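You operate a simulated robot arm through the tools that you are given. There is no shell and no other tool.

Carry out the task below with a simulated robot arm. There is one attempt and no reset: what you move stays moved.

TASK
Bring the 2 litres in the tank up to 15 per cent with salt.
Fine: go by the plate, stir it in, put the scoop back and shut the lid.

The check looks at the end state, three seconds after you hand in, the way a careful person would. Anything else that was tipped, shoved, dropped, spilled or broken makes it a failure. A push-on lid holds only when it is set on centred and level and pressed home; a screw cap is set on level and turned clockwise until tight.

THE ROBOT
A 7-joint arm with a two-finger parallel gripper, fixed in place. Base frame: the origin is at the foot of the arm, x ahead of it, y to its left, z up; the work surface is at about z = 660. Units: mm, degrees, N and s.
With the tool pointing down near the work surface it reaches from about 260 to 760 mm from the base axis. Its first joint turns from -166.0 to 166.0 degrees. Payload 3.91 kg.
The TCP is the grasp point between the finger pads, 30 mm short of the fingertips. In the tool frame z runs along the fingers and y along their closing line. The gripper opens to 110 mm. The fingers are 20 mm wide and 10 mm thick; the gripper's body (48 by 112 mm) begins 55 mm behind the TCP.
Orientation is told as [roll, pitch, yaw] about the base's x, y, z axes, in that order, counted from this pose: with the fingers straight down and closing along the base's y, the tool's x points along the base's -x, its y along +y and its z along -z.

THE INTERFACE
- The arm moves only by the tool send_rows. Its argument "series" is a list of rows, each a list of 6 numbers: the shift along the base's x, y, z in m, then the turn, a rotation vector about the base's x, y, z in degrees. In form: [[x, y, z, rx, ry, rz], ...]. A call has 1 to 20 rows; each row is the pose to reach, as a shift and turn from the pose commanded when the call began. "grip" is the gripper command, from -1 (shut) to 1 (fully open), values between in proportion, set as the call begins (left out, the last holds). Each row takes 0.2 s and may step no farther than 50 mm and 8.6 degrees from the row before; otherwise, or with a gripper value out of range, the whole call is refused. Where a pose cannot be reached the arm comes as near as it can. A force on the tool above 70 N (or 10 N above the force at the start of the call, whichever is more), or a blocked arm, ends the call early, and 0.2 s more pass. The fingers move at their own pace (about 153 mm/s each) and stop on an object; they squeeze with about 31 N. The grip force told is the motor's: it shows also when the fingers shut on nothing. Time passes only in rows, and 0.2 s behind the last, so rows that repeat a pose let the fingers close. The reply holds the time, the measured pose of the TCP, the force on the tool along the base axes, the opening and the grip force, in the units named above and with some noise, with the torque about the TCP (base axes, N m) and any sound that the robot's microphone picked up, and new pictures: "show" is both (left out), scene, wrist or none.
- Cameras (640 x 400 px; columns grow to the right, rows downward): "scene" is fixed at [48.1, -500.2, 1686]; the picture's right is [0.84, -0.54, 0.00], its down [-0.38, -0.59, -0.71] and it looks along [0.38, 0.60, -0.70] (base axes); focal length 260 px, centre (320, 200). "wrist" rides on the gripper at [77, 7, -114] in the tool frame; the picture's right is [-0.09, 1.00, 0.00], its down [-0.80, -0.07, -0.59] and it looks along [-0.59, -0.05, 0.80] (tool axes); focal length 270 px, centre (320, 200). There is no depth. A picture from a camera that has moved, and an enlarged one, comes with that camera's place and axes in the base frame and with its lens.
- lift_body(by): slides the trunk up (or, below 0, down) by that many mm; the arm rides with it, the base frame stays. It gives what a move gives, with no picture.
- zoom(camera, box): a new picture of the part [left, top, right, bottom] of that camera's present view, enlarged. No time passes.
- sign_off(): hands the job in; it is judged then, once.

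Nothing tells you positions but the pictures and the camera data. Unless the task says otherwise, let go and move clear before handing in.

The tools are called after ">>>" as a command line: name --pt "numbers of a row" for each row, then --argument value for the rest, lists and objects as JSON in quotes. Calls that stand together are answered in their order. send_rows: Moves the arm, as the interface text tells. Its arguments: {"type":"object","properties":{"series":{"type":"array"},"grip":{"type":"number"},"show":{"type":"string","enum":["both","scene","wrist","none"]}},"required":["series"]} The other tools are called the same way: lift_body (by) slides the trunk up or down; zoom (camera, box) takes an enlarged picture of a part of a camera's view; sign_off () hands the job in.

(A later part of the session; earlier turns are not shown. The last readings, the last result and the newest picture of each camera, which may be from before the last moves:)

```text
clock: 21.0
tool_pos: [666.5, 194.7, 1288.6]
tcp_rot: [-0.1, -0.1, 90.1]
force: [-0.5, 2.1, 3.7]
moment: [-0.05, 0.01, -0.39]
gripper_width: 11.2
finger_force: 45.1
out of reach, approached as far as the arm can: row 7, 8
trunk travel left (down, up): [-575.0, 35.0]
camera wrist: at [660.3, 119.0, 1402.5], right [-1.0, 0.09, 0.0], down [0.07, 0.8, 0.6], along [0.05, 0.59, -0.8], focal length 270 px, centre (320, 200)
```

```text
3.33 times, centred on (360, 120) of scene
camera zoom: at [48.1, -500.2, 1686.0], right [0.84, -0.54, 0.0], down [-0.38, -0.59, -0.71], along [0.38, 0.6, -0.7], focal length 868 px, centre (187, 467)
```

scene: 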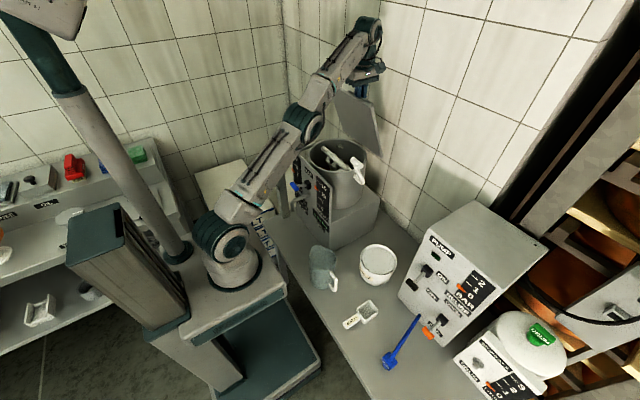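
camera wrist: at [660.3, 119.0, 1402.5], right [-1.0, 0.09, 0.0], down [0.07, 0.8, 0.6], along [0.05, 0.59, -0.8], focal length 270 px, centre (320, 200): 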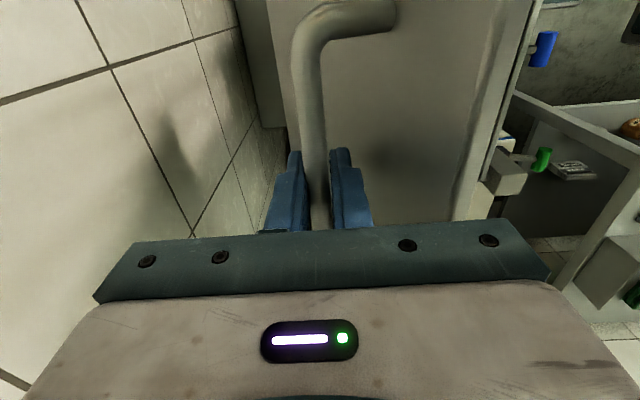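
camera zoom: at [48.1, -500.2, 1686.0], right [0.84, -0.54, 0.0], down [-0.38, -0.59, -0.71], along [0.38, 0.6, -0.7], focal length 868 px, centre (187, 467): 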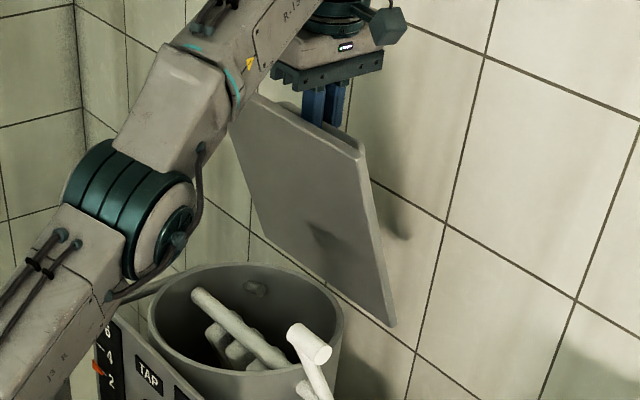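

The lid is at about 67°, and the arm is at its reach limit with the tool vertical. I'll loosen the fingers slightly around the bar, with the front finger ready to catch it, to see whether the lid stays up by itself.

>>> send_rows --pt "0 0 0 0 0 0" --pt "0 0 0 0 0 0" --pt "0 0 0 0 0 0" --pt "0 0 0 0 0 0" --pt "0 0 0 0 0 0" --grip -0.5

>>> zoom --camera "wrist" --box '[220, 100, 420, 240]'

```text
clock: 22.2
tool_pos: [666.8, 194.6, 1288.6]
tcp_rot: [0.0, -0.1, 90.0]
force: [-0.2, -0.2, -0.1]
moment: [-0.02, -0.01, -0.01]
gripper_width: 27.3
finger_force: 0.0
trunk travel left (down, up): [-575.0, 35.0]
camera wrist: at [660.6, 118.2, 1402.7], right [-1.0, 0.09, 0.0], down [0.07, 0.8, 0.6], along [0.05, 0.59, -0.8], focal length 270 px, centre (320, 200)
```

scene: 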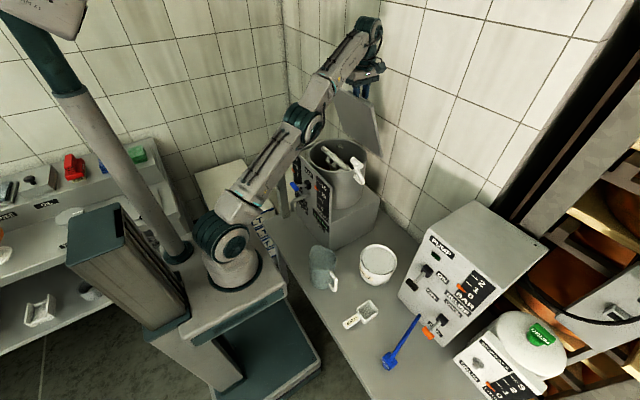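
wrist: 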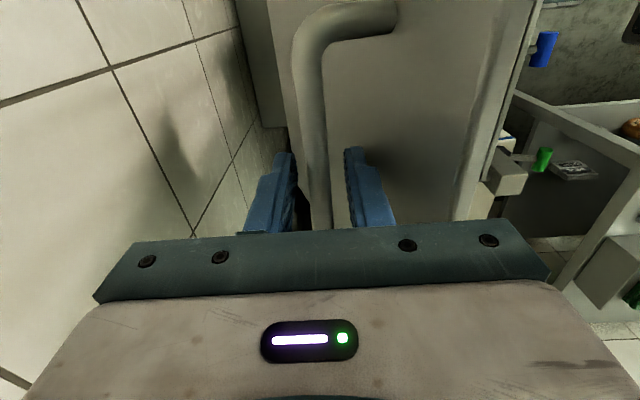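

```text
2.86 times, centred on (320, 170) of wrist
camera zoom: at [660.6, 118.2, 1402.7], right [-1.0, 0.09, 0.0], down [0.07, 0.8, 0.6], along [0.05, 0.59, -0.8], focal length 772 px, centre (320, 286)
```

zoom: 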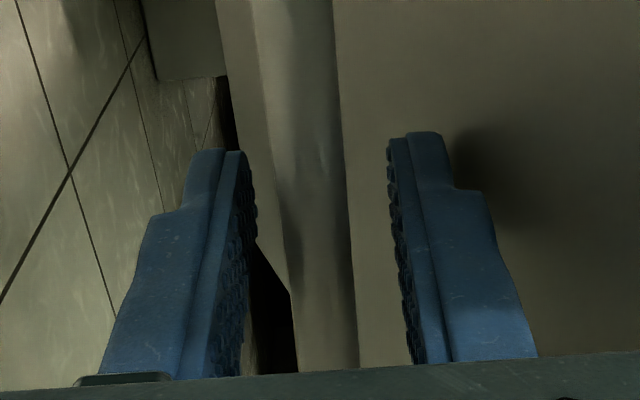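

The bar touches neither finger and the force is zero, so the hinge friction holds the lid open. I'll retreat along the lid plane, then swing over to the scoop with the yaw back at 0.

>>> send_rows --pt "-0.012 0 0.029 0 0 0" --pt "-0.027 0 0.065 0 0 0" --pt "-0.043 0 0.103 0 0 0" --pt "-0.06 0 0.13 0 0 0" --pt "-0.09 -0.02 0.15 0 0 0" --pt "-0.13 -0.045 0.15 0 0 0" --pt "-0.16 -0.08 0.14 0 0 0" --show "scene"

>>> send_rows --pt "-0.01 -0.03 -0.005 0 0 -8.2" --pt "-0.02 -0.06 -0.01 0 0 -16.4" --pt "-0.03 -0.09 -0.015 0 0 -24.6" --pt "-0.04 -0.12 -0.02 0 0 -32.8" --pt "-0.055 -0.155 -0.03 0 0 -41" --pt "-0.07 -0.19 -0.05 0 0 -49.2" --pt "-0.085 -0.22 -0.075 0 0 -57.4" --pt "-0.1 -0.25 -0.1 0 0 -65.6" --pt "-0.115 -0.28 -0.13 0 0 -73.8" --pt "-0.13 -0.31 -0.16 0 0 -82" --pt "-0.145 -0.34 -0.19 0 0 -90" --pt "-0.15 -0.36 -0.23 0 0 -90" --pt "-0.15 -0.36 -0.27 0 0 -90" --grip 0.0

```text
clock: 23.8
tool_pos: [499.9, 112.3, 1432.4]
tcp_rot: [-0.3, -0.2, 89.9]
force: [-0.1, -1.4, 0.2]
moment: [0.05, -0.12, 0.01]
gripper_width: 27.5
finger_force: 0.1
out of reach, approached as far as the arm can: row 1, 2, 3, 4, 5, 6
trunk travel left (down, up): [-575.0, 35.0]
```

scene: 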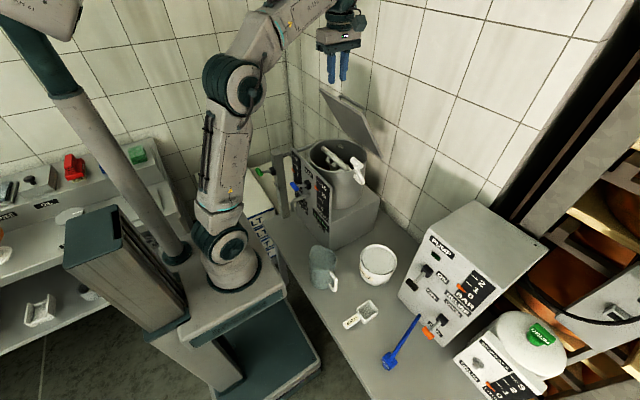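

```text
clock: 26.6
tool_pos: [355.5, -245.7, 1159.7]
tcp_rot: [0.1, -0.1, -0.1]
force: [0.1, -0.2, 0.1]
moment: [-0.03, -0.01, 0.03]
gripper_width: 55.0
finger_force: 0.1
trunk travel left (down, up): [-575.0, 35.0]
camera wrist: at [279.0, -238.0, 1272.0], right [0.09, 1.0, 0.0], down [0.8, -0.07, 0.6], along [0.59, -0.05, -0.8], focal length 270 px, centre (320, 200)
```

scene: 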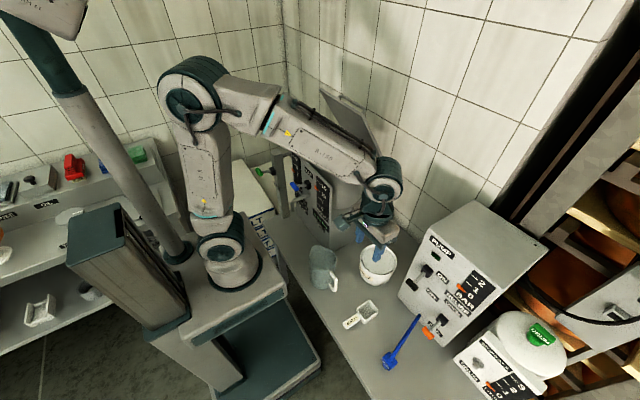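
wrist: 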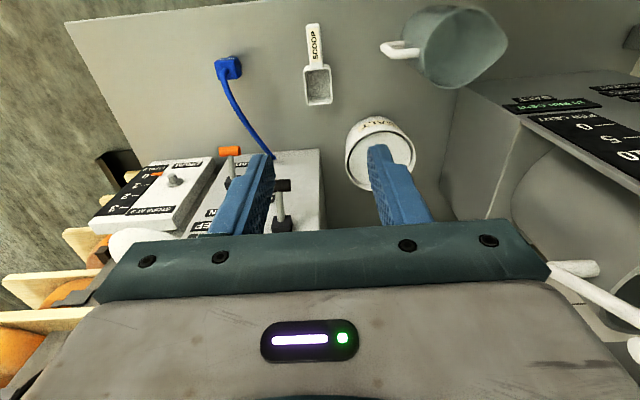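

The lid is resting open at roughly 59°, held by friction. I'm now over the scoop and will zoom in on it and the tub.

>>> zoom --camera "wrist" --box '[260, 0, 420, 200]'

>>> zoom --camera "scene" --box '[300, 60, 420, 220]'

>>> zoom --camera "scene" --box '[330, 290, 390, 340]'

```text
2.00 times, centred on (340, 100) of wrist
camera zoom: at [279.0, -238.0, 1272.0], right [0.09, 1.0, 0.0], down [0.8, -0.07, 0.6], along [0.59, -0.05, -0.8], focal length 541 px, centre (280, 400)
```

zoom: 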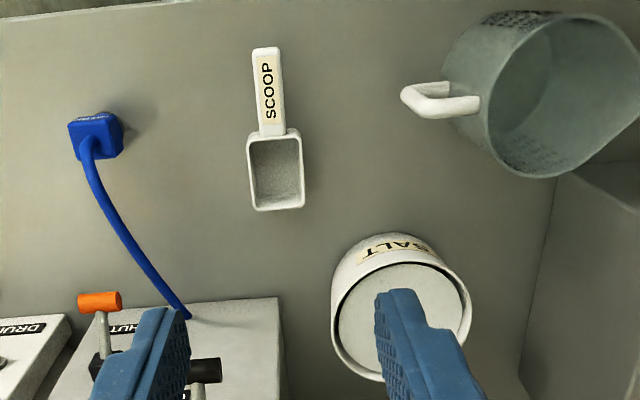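

```text
2.50 times, centred on (360, 140) of scene
camera zoom: at [48.1, -500.2, 1686.0], right [0.84, -0.54, 0.0], down [-0.38, -0.59, -0.71], along [0.38, 0.6, -0.7], focal length 651 px, centre (220, 350)
```

zoom: 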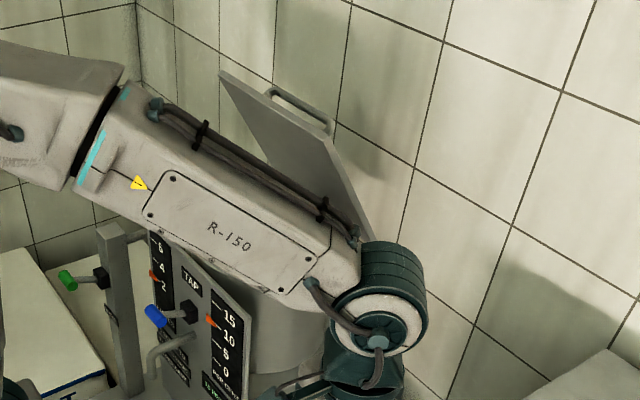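

```text
8.00 times, centred on (360, 315) of scene
camera zoom: at [48.1, -500.2, 1686.0], right [0.84, -0.54, 0.0], down [-0.38, -0.59, -0.71], along [0.38, 0.6, -0.7], focal length 2083 px, centre (0, -720)
```

zoom: 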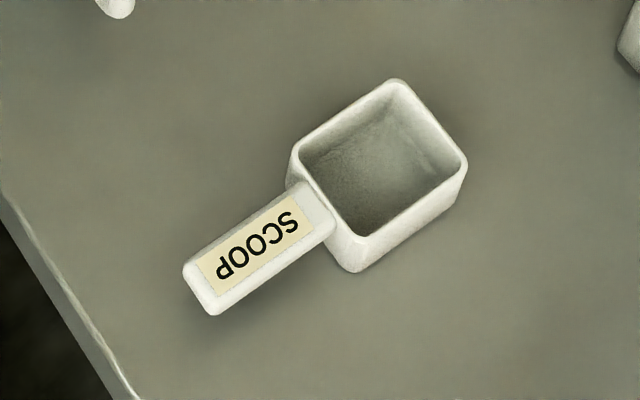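

The scoop's handle spans x≈312–380 at y≈−254.5, top z≈694, with the cup at x 385–454. I'll descend over the handle and check alignment before gripping.

>>> send_rows --pt "0 -0.002 -0.05 0 0 0" --pt "-0.004 -0.004 -0.1 0 0 0" --pt "-0.008 -0.006 -0.15 0 0 0" --pt "-0.012 -0.008 -0.2 0 0 0" --pt "-0.016 -0.009 -0.25 0 0 0" --pt "-0.017 -0.009 -0.3 0 0 0" --pt "-0.017 -0.009 -0.35 0 0 0" --pt "-0.017 -0.009 -0.39 0 0 0" --pt "-0.017 -0.009 -0.42 0 0 0" --pt "-0.017 -0.009 -0.42 0 0 0"

>>> zoom --camera "wrist" --box '[200, 0, 440, 240]'

>>> zoom --camera "scene" --box '[310, 260, 410, 340]'

```text
refused: row 2 steps farther than a row can; nothing moved
```

```text
1.67 times, centred on (320, 120) of wrist
camera zoom: at [279.0, -238.0, 1272.0], right [0.09, 1.0, 0.0], down [0.8, -0.07, 0.6], along [0.59, -0.05, -0.8], focal length 450 px, centre (320, 333)
```

zoom: 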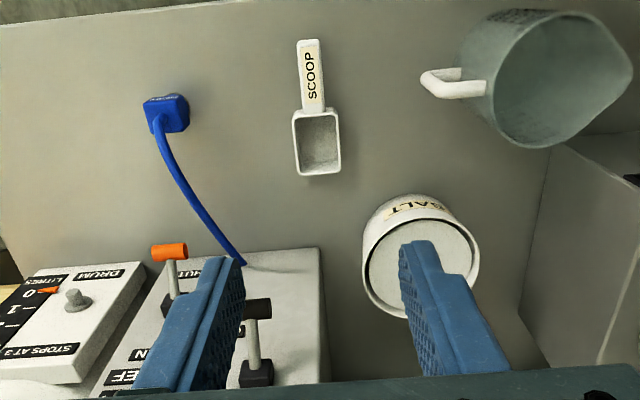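

```text
5.00 times, centred on (360, 300) of scene
camera zoom: at [48.1, -500.2, 1686.0], right [0.84, -0.54, 0.0], down [-0.38, -0.59, -0.71], along [0.38, 0.6, -0.7], focal length 1302 px, centre (120, -300)
```

zoom: 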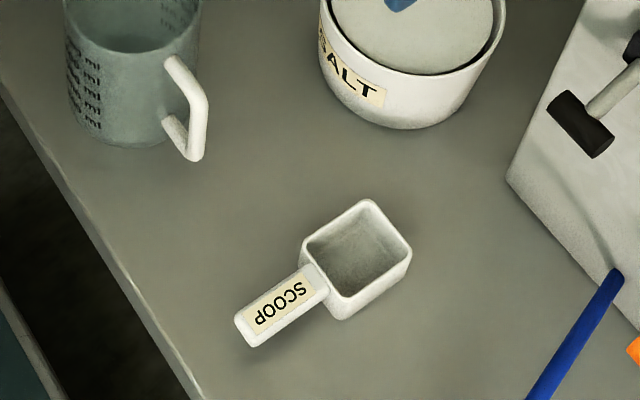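

The call was refused because one step was just over 50 mm; nothing moved and the scene is unchanged. I'll repeat the descent over the scoop handle with smaller steps.

>>> send_rows --pt "-0.002 -0.001 -0.045 0 0 0" --pt "-0.004 -0.002 -0.09 0 0 0" --pt "-0.006 -0.003 -0.135 0 0 0" --pt "-0.008 -0.004 -0.18 0 0 0" --pt "-0.01 -0.005 -0.225 0 0 0" --pt "-0.012 -0.006 -0.27 0 0 0" --pt "-0.014 -0.007 -0.315 0 0 0" --pt "-0.016 -0.008 -0.36 0 0 0" --pt "-0.017 -0.009 -0.4 0 0 0" --pt "-0.017 -0.009 -0.42 0 0 0" --pt "-0.017 -0.009 -0.42 0 0 0"

>>> zoom --camera "wrist" --box '[200, 0, 440, 240]'

>>> zoom --camera "scene" --box '[310, 260, 410, 340]'

```text
clock: 29.0
tool_pos: [337.7, -253.2, 738.8]
tcp_rot: [0.0, -0.1, 0.0]
force: [-0.3, 0.6, 0.2]
moment: [-0.04, -0.03, -0.02]
gripper_width: 54.9
finger_force: 0.1
trunk travel left (down, up): [-575.0, 35.0]
camera wrist: at [262.2, -245.7, 852.1], right [0.09, 1.0, 0.0], down [0.8, -0.07, 0.6], along [0.59, -0.05, -0.8], focal length 270 px, centre (320, 200)
```

scene: 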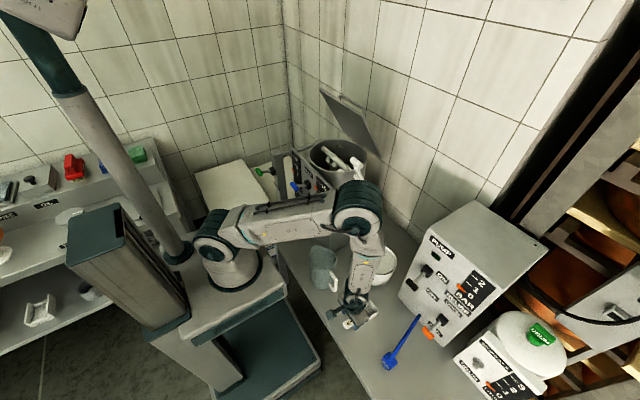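
wrist: 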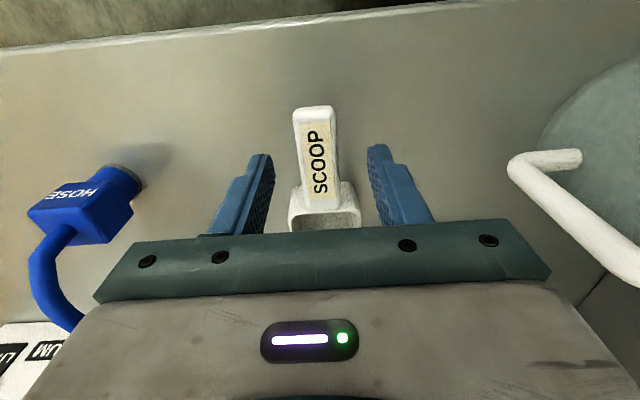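

```text
1.67 times, centred on (320, 120) of wrist
camera zoom: at [262.2, -245.7, 852.1], right [0.09, 1.0, 0.0], down [0.8, -0.07, 0.6], along [0.59, -0.05, -0.8], focal length 450 px, centre (320, 333)
```

zoom: 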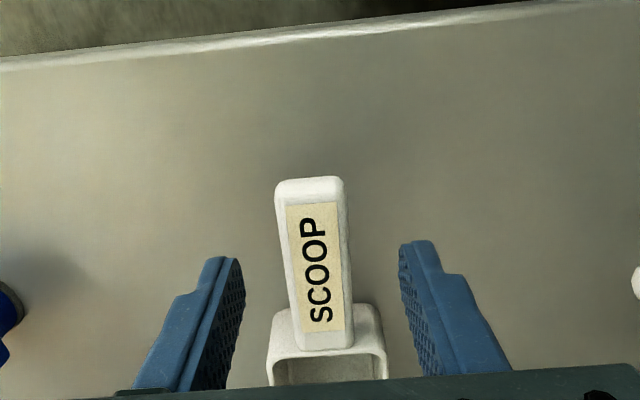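

```text
5.00 times, centred on (360, 300) of scene
camera zoom: at [48.1, -500.2, 1686.0], right [0.84, -0.54, 0.0], down [-0.38, -0.59, -0.71], along [0.38, 0.6, -0.7], focal length 1302 px, centre (120, -300)
```

zoom: 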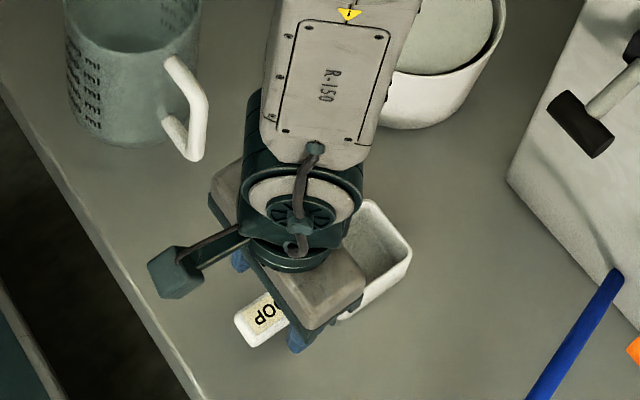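

The handle is centred between the fingers. I'll lower to about z 697 and close.

>>> send_rows --pt "0 -0.001 -0.02 0 0 0" --pt "0 -0.001 -0.035 0 0 0" --pt "0 -0.001 -0.042 0 0 0" --pt "0 -0.001 -0.042 0 0 0" --show "none"

>>> send_rows --pt "0 0 0 0 0 0" --pt "0 0 0 0 0 0" --pt "0 0 0 0 0 0" --grip -1 --show "none"

>>> send_rows --pt "0 0 0.015 0 0 0" --pt "0 0 0.03 0 0 0" --pt "0 0 0.06 0 0 0" --pt "0 0 0.1 0 0 0" --pt "0 0 0.14 0 0 0" --pt "0 0 0.14 0 0 0"

>>> zoom --camera "scene" --box '[310, 260, 410, 340]'

>>> zoom --camera "wrist" --box '[200, 0, 440, 240]'

```text
clock: 30.0
tool_pos: [340.1, -255.6, 697.9]
tcp_rot: [0.0, -0.1, 0.0]
force: [1.1, 0.0, -0.3]
moment: [-0.04, -0.04, 0.03]
gripper_width: 55.1
finger_force: 0.1
trunk travel left (down, up): [-575.0, 35.0]
```

```text
clock: 30.8
tool_pos: [340.3, -255.4, 698.1]
tcp_rot: [0.1, -0.1, 0.1]
force: [0.1, 0.0, -0.4]
moment: [-0.03, 0.03, 0.0]
gripper_width: 25.3
finger_force: 31.0
trunk travel left (down, up): [-575.0, 35.0]
```

```text
clock: 32.2
tool_pos: [341.4, -256.8, 836.3]
tcp_rot: [0.0, 0.0, -0.1]
force: [0.0, -0.3, -0.8]
moment: [-0.01, 0.03, -0.01]
gripper_width: 25.3
finger_force: 31.0
trunk travel left (down, up): [-575.0, 35.0]
camera wrist: at [263.7, -248.0, 951.0], right [0.09, 1.0, 0.0], down [0.8, -0.07, 0.6], along [0.59, -0.05, -0.8], focal length 270 px, centre (320, 200)
```

scene: 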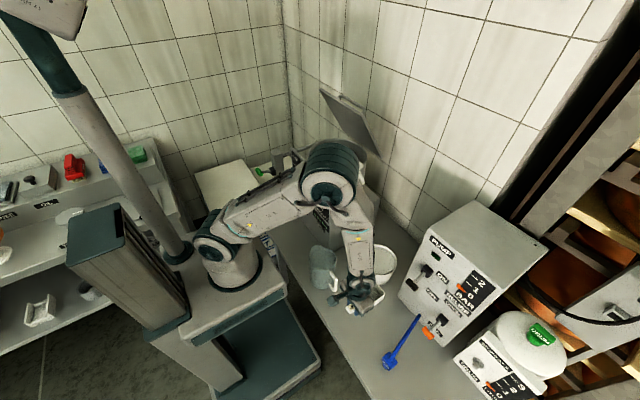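
wrist: 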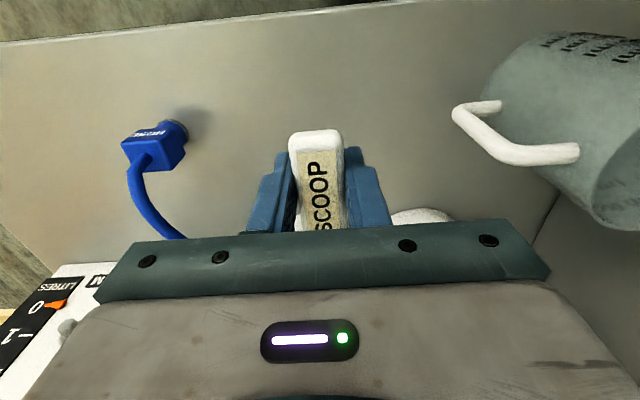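

```text
5.00 times, centred on (360, 300) of scene
camera zoom: at [48.1, -500.2, 1686.0], right [0.84, -0.54, 0.0], down [-0.38, -0.59, -0.71], along [0.38, 0.6, -0.7], focal length 1302 px, centre (120, -300)
```

zoom: 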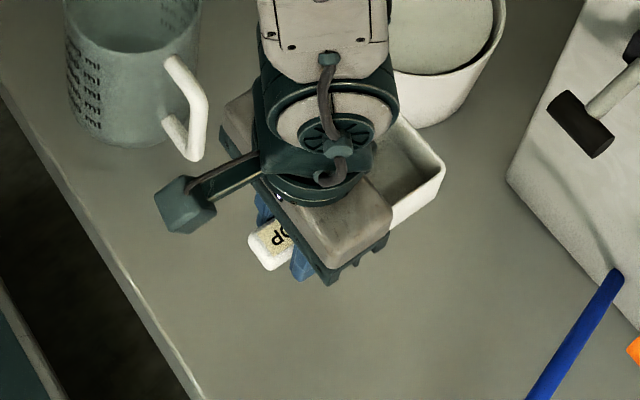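

```text
1.67 times, centred on (320, 120) of wrist
camera zoom: at [263.7, -248.0, 951.0], right [0.09, 1.0, 0.0], down [0.8, -0.07, 0.6], along [0.59, -0.05, -0.8], focal length 450 px, centre (320, 333)
```

zoom: 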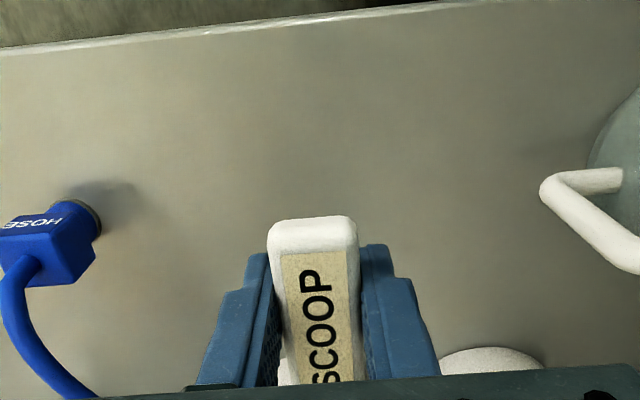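

The scoop is held level by its handle. Before dipping, I'll look closely at the tub's surface and salt level.

>>> zoom --camera "scene" --box '[355, 235, 405, 290]'

>>> send_rows --pt "0 0 0.03 0 0 0" --pt "0 0 0.06 0 0 0" --pt "0 0 0.06 0 0 0" --show "scene"

>>> zoom --camera "scene" --box '[355, 235, 405, 290]'

```text
7.27 times, centred on (380, 262) of scene
camera zoom: at [48.1, -500.2, 1686.0], right [0.84, -0.54, 0.0], down [-0.38, -0.59, -0.71], along [0.38, 0.6, -0.7], focal length 1893 px, centre (-116, -254)
```

zoom: 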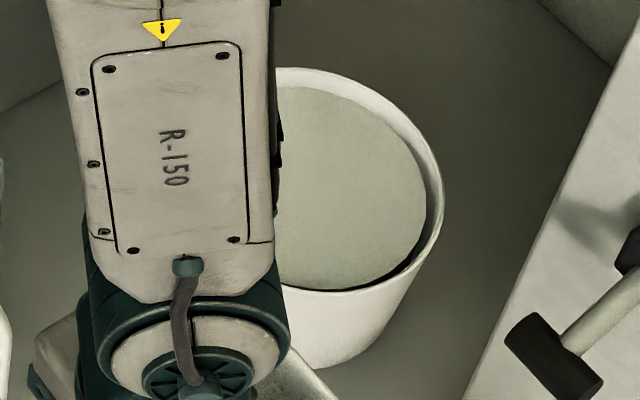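

```text
clock: 33.0
tool_pos: [340.8, -255.3, 897.2]
tcp_rot: [0.0, -0.1, 0.0]
force: [0.1, 0.4, -1.4]
moment: [-0.02, 0.0, 0.02]
gripper_width: 25.2
finger_force: 31.2
trunk travel left (down, up): [-575.0, 35.0]
```

scene: 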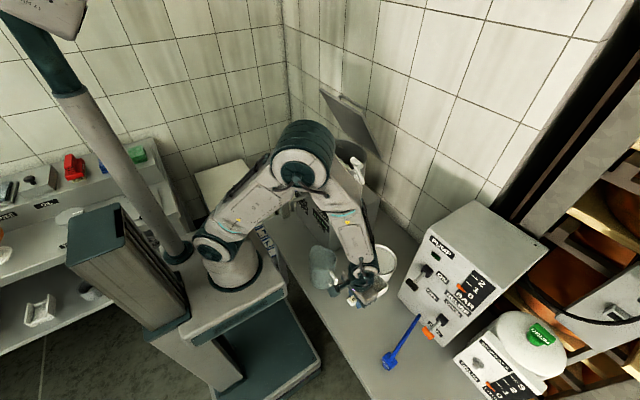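

```text
7.27 times, centred on (380, 262) of scene
camera zoom: at [48.1, -500.2, 1686.0], right [0.84, -0.54, 0.0], down [-0.38, -0.59, -0.71], along [0.38, 0.6, -0.7], focal length 1893 px, centre (-116, -254)
```

zoom: 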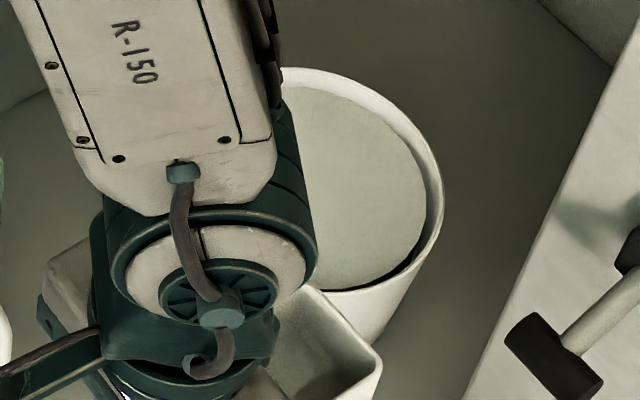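

The salt surface sits just below the tub rim. I'll carry the scoop above the tub and tip its nose down 45° for the dip.

>>> send_rows --pt "0.03 0.025 0 0 0 0" --pt "0.06 0.05 0 0 0 0" --pt "0.09 0.075 0 0 0 0" --pt "0.12 0.1 0 0 0 0" --pt "0.145 0.12 0 0 0 0" --pt "0.166 0.121 0 0 7.5 0" --pt "0.166 0.121 0 0 15 0" --pt "0.166 0.121 0 0 22.5 0" --pt "0.166 0.121 0 0 30 0" --pt "0.166 0.121 0 0 37.5 0" --pt "0.166 0.121 0 0 45 0" --pt "0.166 0.121 0 0 45 0"

>>> zoom --camera "scene" --box '[330, 200, 430, 290]'

```text
clock: 35.6
tool_pos: [505.7, -135.5, 897.2]
tcp_rot: [0.0, 45.0, 0.0]
force: [0.0, 0.7, -0.8]
moment: [-0.04, 0.04, 0.0]
gripper_width: 25.1
finger_force: 31.8
trunk travel left (down, up): [-575.0, 35.0]
camera wrist: at [533.1, -126.6, 1031.9], right [0.06, 1.0, -0.06], down [0.99, -0.07, -0.15], along [-0.15, -0.05, -0.99], focal length 270 px, centre (320, 200)
```

scene: 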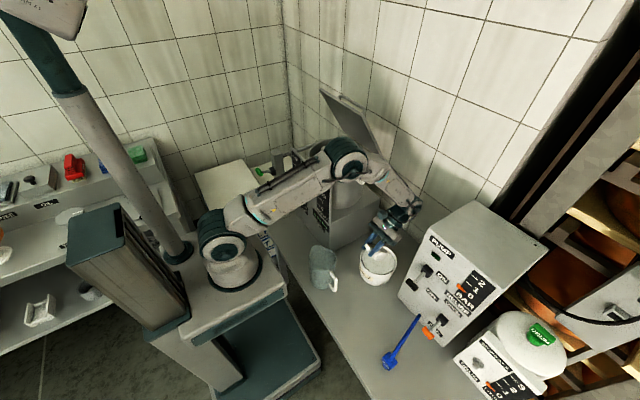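
wrist: 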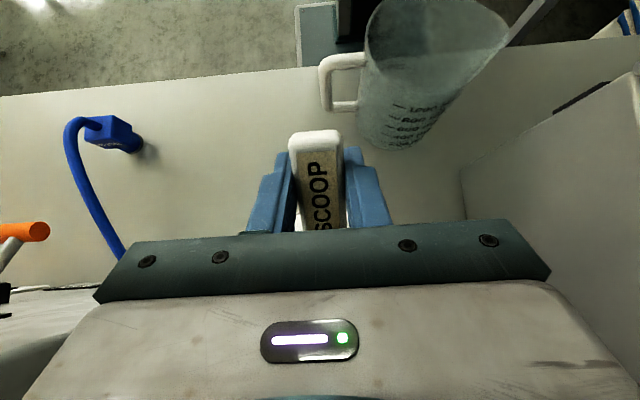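

```text
4.44 times, centred on (380, 245) of scene
camera zoom: at [48.1, -500.2, 1686.0], right [0.84, -0.54, 0.0], down [-0.38, -0.59, -0.71], along [0.38, 0.6, -0.7], focal length 1157 px, centre (53, 0)
```

zoom: 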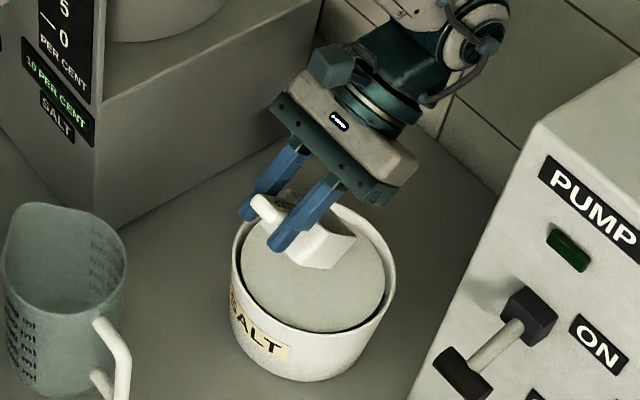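

The nose-down scoop is over the salt, clear of the rim. I'll descend slowly, watching the force.

>>> send_rows --pt "0.0 0 -0.03 0 0 0" --pt "0.0 0 -0.06 0 0 0" --pt "0.0 0 -0.08 0 0 0" --pt "0.0 0 -0.09 0 0 0" --pt "0.0 0 -0.09 0 0 0" --show "scene"

>>> zoom --camera "scene" --box '[340, 220, 420, 290]'

```text
clock: 36.8
tool_pos: [504.9, -134.4, 807.1]
tcp_rot: [0.1, 44.8, 0.0]
force: [0.3, 0.0, -0.6]
moment: [0.02, 0.02, -0.01]
gripper_width: 25.4
finger_force: 31.0
trunk travel left (down, up): [-575.0, 35.0]
```

scene: 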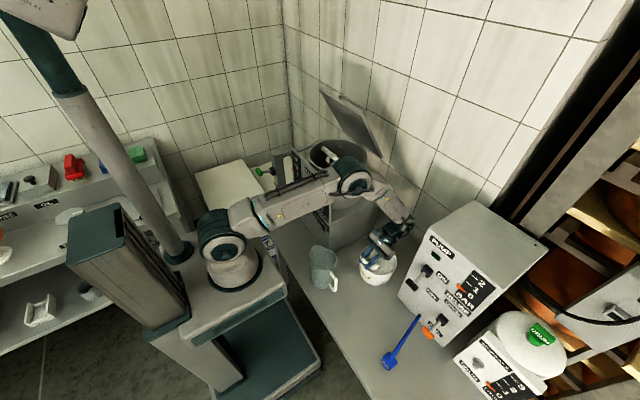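

```text
5.71 times, centred on (380, 255) of scene
camera zoom: at [48.1, -500.2, 1686.0], right [0.84, -0.54, 0.0], down [-0.38, -0.59, -0.71], along [0.38, 0.6, -0.7], focal length 1488 px, centre (-23, -114)
```

zoom: 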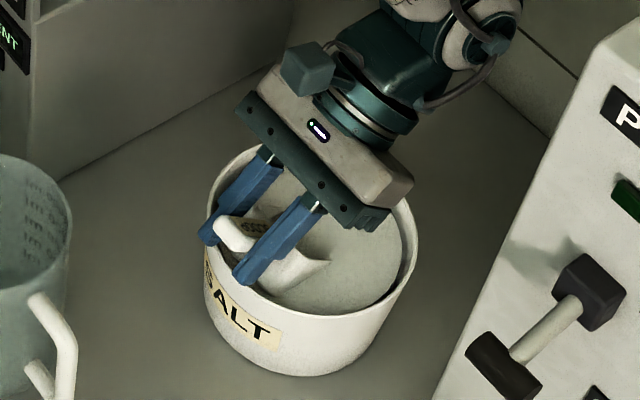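

No resistance, so the scoop is entering the salt. I'll go deeper and slightly forward.

>>> send_rows --pt "0.005 0 -0.01 0 0 0" --pt "0.01 0 -0.018 0 0 0" --pt "0.015 0 -0.025 0 0 0" --pt "0.015 0 -0.025 0 0 0" --show "scene"

>>> zoom --camera "scene" --box '[340, 220, 420, 290]'

```text
clock: 37.8
tool_pos: [517.6, -135.4, 786.7]
tcp_rot: [-0.2, 45.0, -0.2]
force: [-14.4, 1.1, 44.0]
moment: [0.16, 1.08, 0.04]
gripper_width: 25.1
finger_force: 30.8
trunk travel left (down, up): [-575.0, 35.0]
```

scene: 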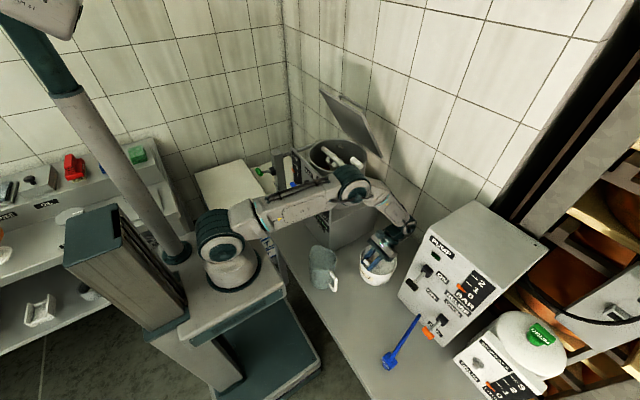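

```text
5.71 times, centred on (380, 255) of scene
camera zoom: at [48.1, -500.2, 1686.0], right [0.84, -0.54, 0.0], down [-0.38, -0.59, -0.71], along [0.38, 0.6, -0.7], focal length 1488 px, centre (-23, -114)
```

zoom: 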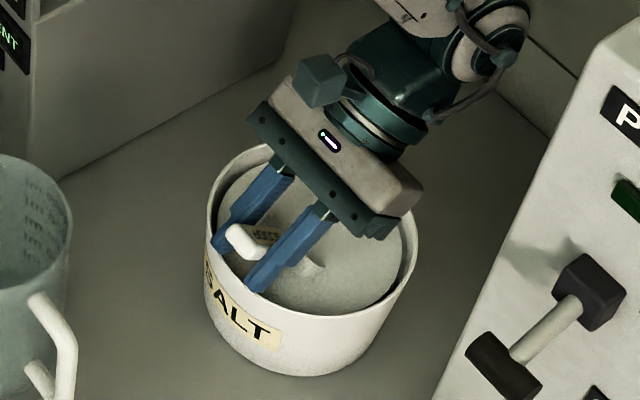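

The nose touched the tub bottom (44 N), so it is well buried. I'll ease up and rotate back toward level inside the salt.

>>> send_rows --pt "-0.002 0 0.005 0 0 0" --pt "-0.003 0 0.007 0 -5 0" --pt "-0.003 0 0.007 0 -10 0" --pt "-0.003 0 0.007 0 -15 0" --pt "-0.003 0 0.007 0 -20 0" --pt "-0.003 0 0.007 0 -25 0" --pt "-0.003 0 0.007 0 -25 0" --show "scene"

>>> zoom --camera "scene" --box '[340, 220, 420, 290]'

```text
clock: 39.4
tool_pos: [515.8, -134.9, 791.8]
tcp_rot: [0.0, 19.8, 0.0]
force: [-12.0, -0.5, 27.4]
moment: [-0.04, 0.48, 0.01]
gripper_width: 25.2
finger_force: 30.7
trunk travel left (down, up): [-575.0, 35.0]
```

scene: 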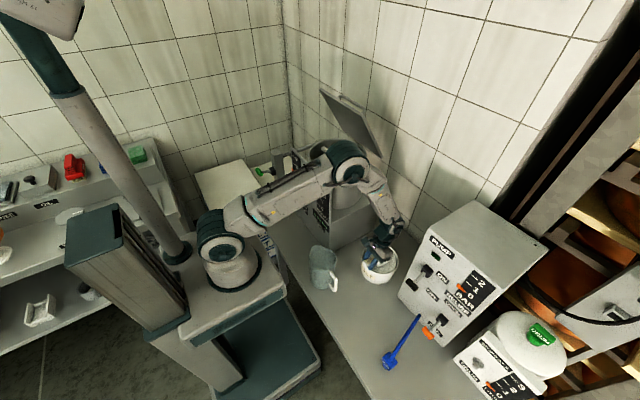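

```text
5.71 times, centred on (380, 255) of scene
camera zoom: at [48.1, -500.2, 1686.0], right [0.84, -0.54, 0.0], down [-0.38, -0.59, -0.71], along [0.38, 0.6, -0.7], focal length 1488 px, centre (-23, -114)
```

zoom: 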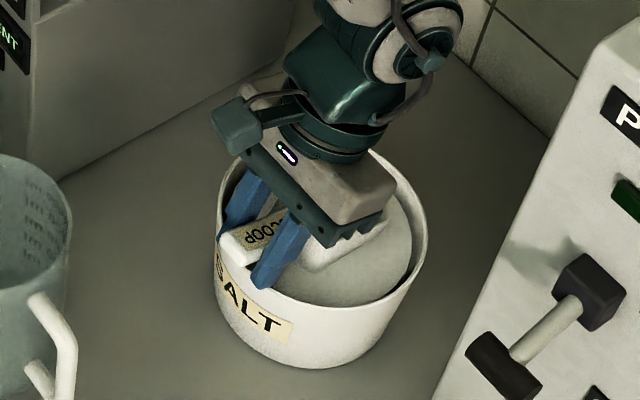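

The fingertips are bearing on the near rim, which is at about z 759 and higher than I estimated, and the tub has been nudged a few mm. I'll lift off it straight away and level the scoop as it rises.

>>> send_rows --pt "-0.001 0 0.012 0 0 0" --pt "-0.001 0 0.016 0 -4 0" --pt "-0.001 0 0.022 0 -9 0" --pt "-0.001 0 0.03 0 -14 0" --pt "-0.001 0 0.04 0 -20 0" --pt "-0.001 0 0.06 0 -20 0" --pt "-0.001 0 0.09 0 -20 0" --pt "-0.001 0 0.12 0 -20 0" --pt "-0.001 0 0.12 0 -20 0"

>>> zoom --camera "scene" --box '[330, 200, 430, 290]'

>>> zoom --camera "wrist" --box '[240, 100, 400, 240]'

```text
clock: 41.4
tool_pos: [516.0, -133.4, 908.9]
tcp_rot: [0.1, -0.2, 0.1]
force: [0.5, -0.2, -1.6]
moment: [-0.03, 0.12, 0.01]
gripper_width: 24.9
finger_force: 31.4
trunk travel left (down, up): [-575.0, 35.0]
camera wrist: at [440.2, -126.4, 1022.6], right [0.09, 1.0, 0.0], down [0.8, -0.07, 0.6], along [0.59, -0.05, -0.8], focal length 270 px, centre (320, 200)
```

scene: 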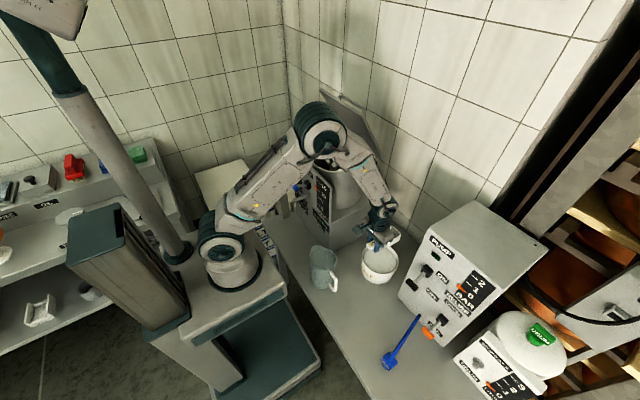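
wrist: 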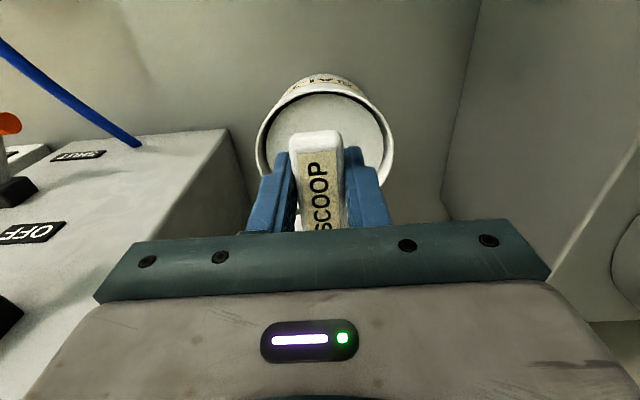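

```text
4.44 times, centred on (380, 245) of scene
camera zoom: at [48.1, -500.2, 1686.0], right [0.84, -0.54, 0.0], down [-0.38, -0.59, -0.71], along [0.38, 0.6, -0.7], focal length 1157 px, centre (53, 0)
```

zoom: 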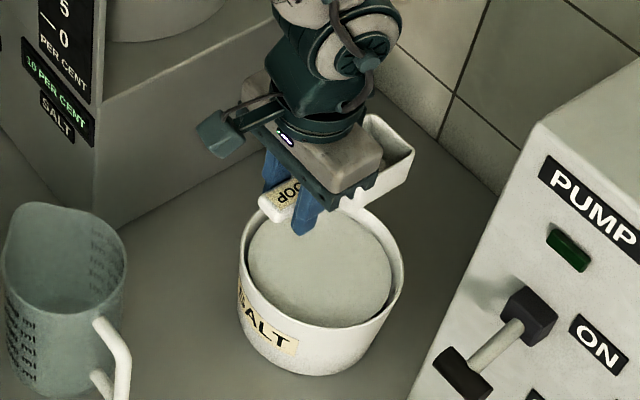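

```text
2.86 times, centred on (320, 170) of wrist
camera zoom: at [440.2, -126.4, 1022.6], right [0.09, 1.0, 0.0], down [0.8, -0.07, 0.6], along [0.59, -0.05, -0.8], focal length 772 px, centre (320, 286)
```

zoom: 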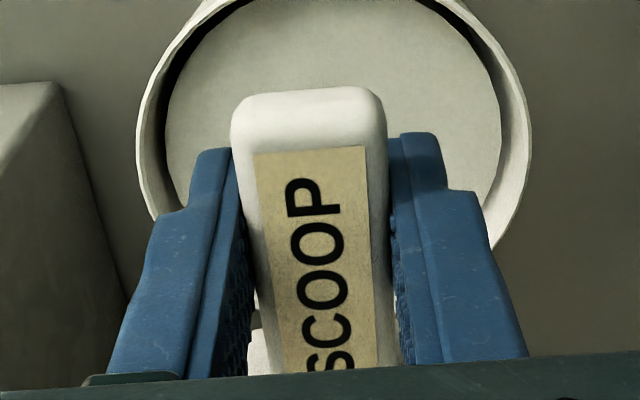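

The scoop is out and level, the tub stands upright but moved about 9 mm in +x, and the added weight suggests salt is in the cup. I'll zoom on the cup to see how full it is.

>>> zoom --camera "scene" --box '[385, 220, 420, 255]'

>>> send_rows --pt "0 0 0 0 0 0" --pt "0 0 0 0 0 0" --pt "0 0 0 0 0 0" --show "none"

>>> send_rows --pt "0 0 0 0 0 0" --pt "0 0 0 0 0 0" --show "none"

```text
11.43 times, centred on (402, 238) of scene
camera zoom: at [48.1, -500.2, 1686.0], right [0.84, -0.54, 0.0], down [-0.38, -0.59, -0.71], along [0.38, 0.6, -0.7], focal length 2975 px, centre (-623, -229)
```

zoom: 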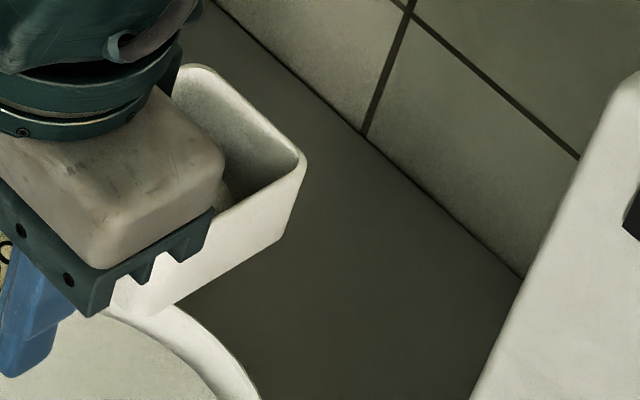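

```text
clock: 42.2
tool_pos: [516.6, -135.3, 908.3]
tcp_rot: [0.1, -0.1, -0.1]
force: [-0.5, 0.5, -2.0]
moment: [-0.05, 0.08, -0.01]
gripper_width: 25.3
finger_force: 30.6
trunk travel left (down, up): [-575.0, 35.0]
```

```text
clock: 42.8
tool_pos: [516.2, -133.7, 908.5]
tcp_rot: [0.0, -0.2, -0.1]
force: [-0.1, 0.3, -0.8]
moment: [0.0, 0.05, 0.0]
gripper_width: 25.2
finger_force: 31.6
trunk travel left (down, up): [-575.0, 35.0]
```

The near part of the cup is hidden by the gripper. I'll yaw the level scoop at a clear spot so the scene camera can see inside.

>>> send_rows --pt "-0.01 0.0 0.005 0 0 -8" --pt "-0.02 0.0 0.01 0 0 -16" --pt "-0.03 0.0 0.015 0 0 -24" --pt "-0.04 0.0 0.02 0 0 -32" --pt "-0.05 0.0 0.02 0 0 -40" --pt "-0.06 0.0 0.02 0 0 -48" --pt "-0.07 0.0 0.02 0 0 -56" --pt "-0.08 0.0 0.02 0 0 -64" --pt "-0.09 0.0 0.02 0 0 -72" --pt "-0.09 0.0 0.02 0 0 -72" --show "scene"

>>> zoom --camera "scene" --box '[340, 220, 420, 290]'

```text
clock: 45.0
tool_pos: [427.2, -135.7, 927.7]
tcp_rot: [0.1, -0.1, -72.1]
force: [0.5, -1.0, -1.8]
moment: [0.1, 0.01, 0.01]
gripper_width: 25.5
finger_force: 31.0
trunk travel left (down, up): [-575.0, 35.0]
```

scene: 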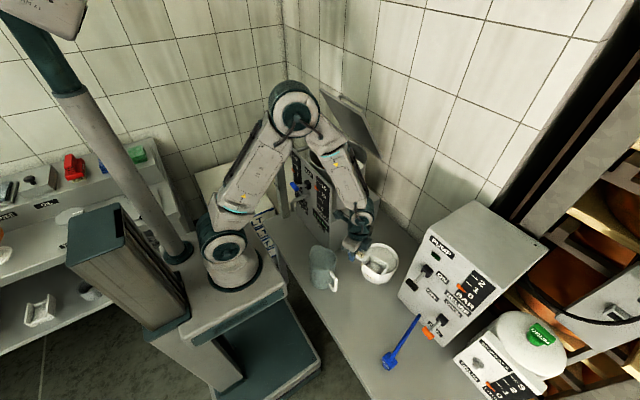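

```text
5.71 times, centred on (380, 255) of scene
camera zoom: at [48.1, -500.2, 1686.0], right [0.84, -0.54, 0.0], down [-0.38, -0.59, -0.71], along [0.38, 0.6, -0.7], focal length 1488 px, centre (-23, -114)
```

zoom: 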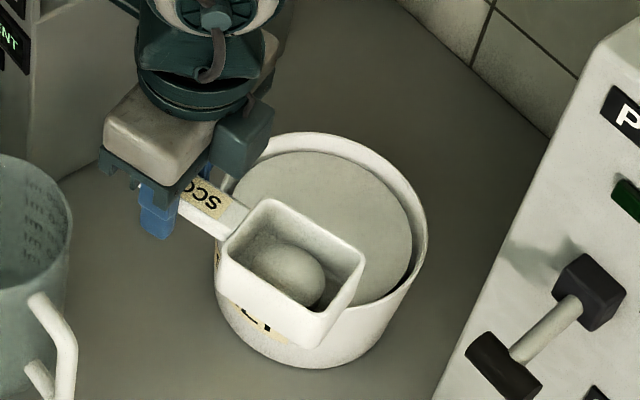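

There is a mound of salt in the cup, but it doesn't look full to the brim. I'll look closer.

>>> zoom --camera "scene" --box '[358, 245, 392, 283]'

>>> zoom --camera "scene" --box '[280, 150, 340, 230]'

```text
10.53 times, centred on (375, 264) of scene
camera zoom: at [48.1, -500.2, 1686.0], right [0.84, -0.54, 0.0], down [-0.38, -0.59, -0.71], along [0.38, 0.6, -0.7], focal length 2740 px, centre (-259, -474)
```

zoom: 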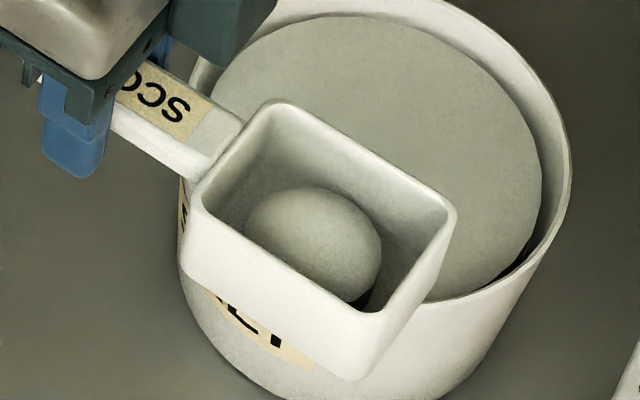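

```text
5.00 times, centred on (310, 190) of scene
camera zoom: at [48.1, -500.2, 1686.0], right [0.84, -0.54, 0.0], down [-0.38, -0.59, -0.71], along [0.38, 0.6, -0.7], focal length 1302 px, centre (370, 250)
```

zoom: 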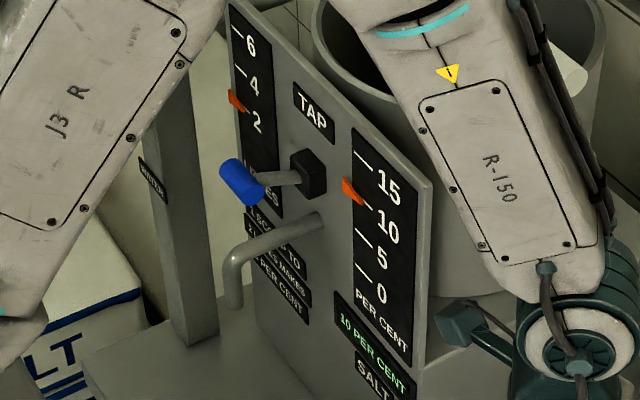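

The cup holds one rounded load of salt and the scoop is level. I'll carry it level at height to the +y side of the tank, with the cup pointing −y, so I can pour without touching the half-open lid.

>>> send_rows --pt "0 0.0 0.015 0 0 0" --pt "0 0.0 0.04 0 0 -3" --pt "0 0.0 0.07 0 0 -6" --pt "0 0.0 0.1 0 0 -9" --pt "0 0.0 0.13 0 0 -12" --pt "0 0.005 0.16 0 0 -15" --pt "0 0.01 0.19 0 0 -18" --pt "0 0.02 0.22 0 0 -18" --pt "0 0.035 0.25 0 0 -18" --pt "0 0.055 0.28 0 0 -18" --pt "0 0.08 0.3 0 0 -18" --pt "0 0.1 0.31 0 0 -18" --pt "0 0.11 0.312 0 0 -18" --show "scene"

>>> zoom --camera "scene" --box '[310, 120, 420, 220]'

```text
clock: 47.8
tool_pos: [429.1, -25.6, 1240.5]
tcp_rot: [0.0, -0.2, -90.0]
force: [-0.3, 0.7, -1.7]
moment: [0.05, -0.02, 0.0]
gripper_width: 25.1
finger_force: 31.4
trunk travel left (down, up): [-575.0, 35.0]
```

scene: 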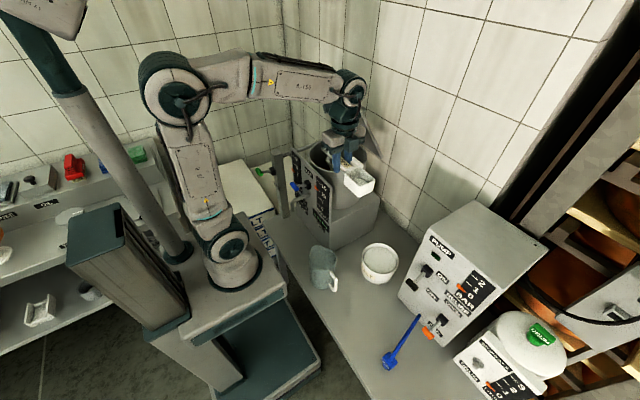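

```text
4.00 times, centred on (365, 170) of scene
camera zoom: at [48.1, -500.2, 1686.0], right [0.84, -0.54, 0.0], down [-0.38, -0.59, -0.71], along [0.38, 0.6, -0.7], focal length 1041 px, centre (140, 320)
```

zoom: 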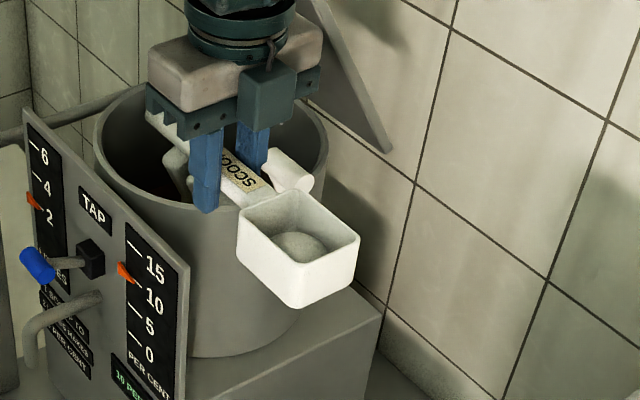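

The salt is riding level. I'll move on to +y, staying in front of the lid edge.

>>> send_rows --pt "0 0.015 0 0 0 0" --pt "0 0.04 0 0 0 0" --pt "0 0.07 0 0 0 0" --pt "0 0.1 0 0 0 0" --pt "0 0.13 0 0 0 0" --pt "0 0.16 0 0 0 0" --pt "0 0.19 0 0 0 0" --pt "0 0.22 0 0 0 0" --pt "0 0.25 0 0 0 0" --pt "0.01 0.275 0 0 0 0" --pt "0.02 0.29 0 0 0 0" --pt "0.035 0.297 0 0 0 0" --pt "0.05 0.297 0 0 0 0" --pt "0.06 0.297 0 0 0 0" --pt "0.06 0.297 0 0 0 0"

>>> zoom --camera "scene" --box '[290, 80, 400, 200]'

```text
clock: 51.0
tool_pos: [489.4, 272.1, 1240.9]
tcp_rot: [0.0, -0.1, -89.9]
force: [1.0, 0.0, -1.5]
moment: [0.06, 0.01, 0.01]
gripper_width: 25.3
finger_force: 31.3
trunk travel left (down, up): [-575.0, 35.0]
camera wrist: at [495.2, 350.3, 1354.2], right [1.0, -0.09, 0.0], down [-0.07, -0.8, 0.6], along [-0.05, -0.59, -0.8], focal length 270 px, centre (320, 200)
```

scene: 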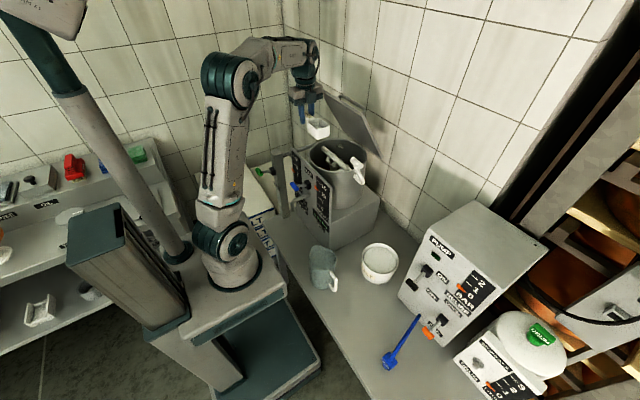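
wrist: 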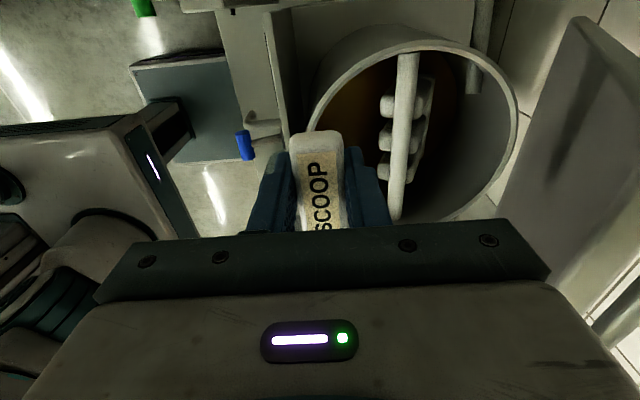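

```text
3.33 times, centred on (345, 140) of scene
camera zoom: at [48.1, -500.2, 1686.0], right [0.84, -0.54, 0.0], down [-0.38, -0.59, -0.71], along [0.38, 0.6, -0.7], focal length 868 px, centre (237, 400)
```

zoom: 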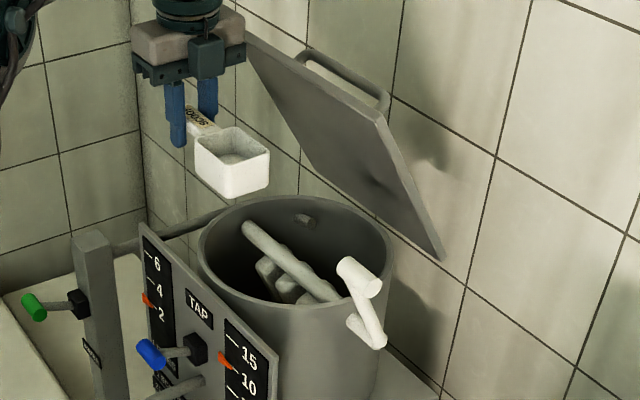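

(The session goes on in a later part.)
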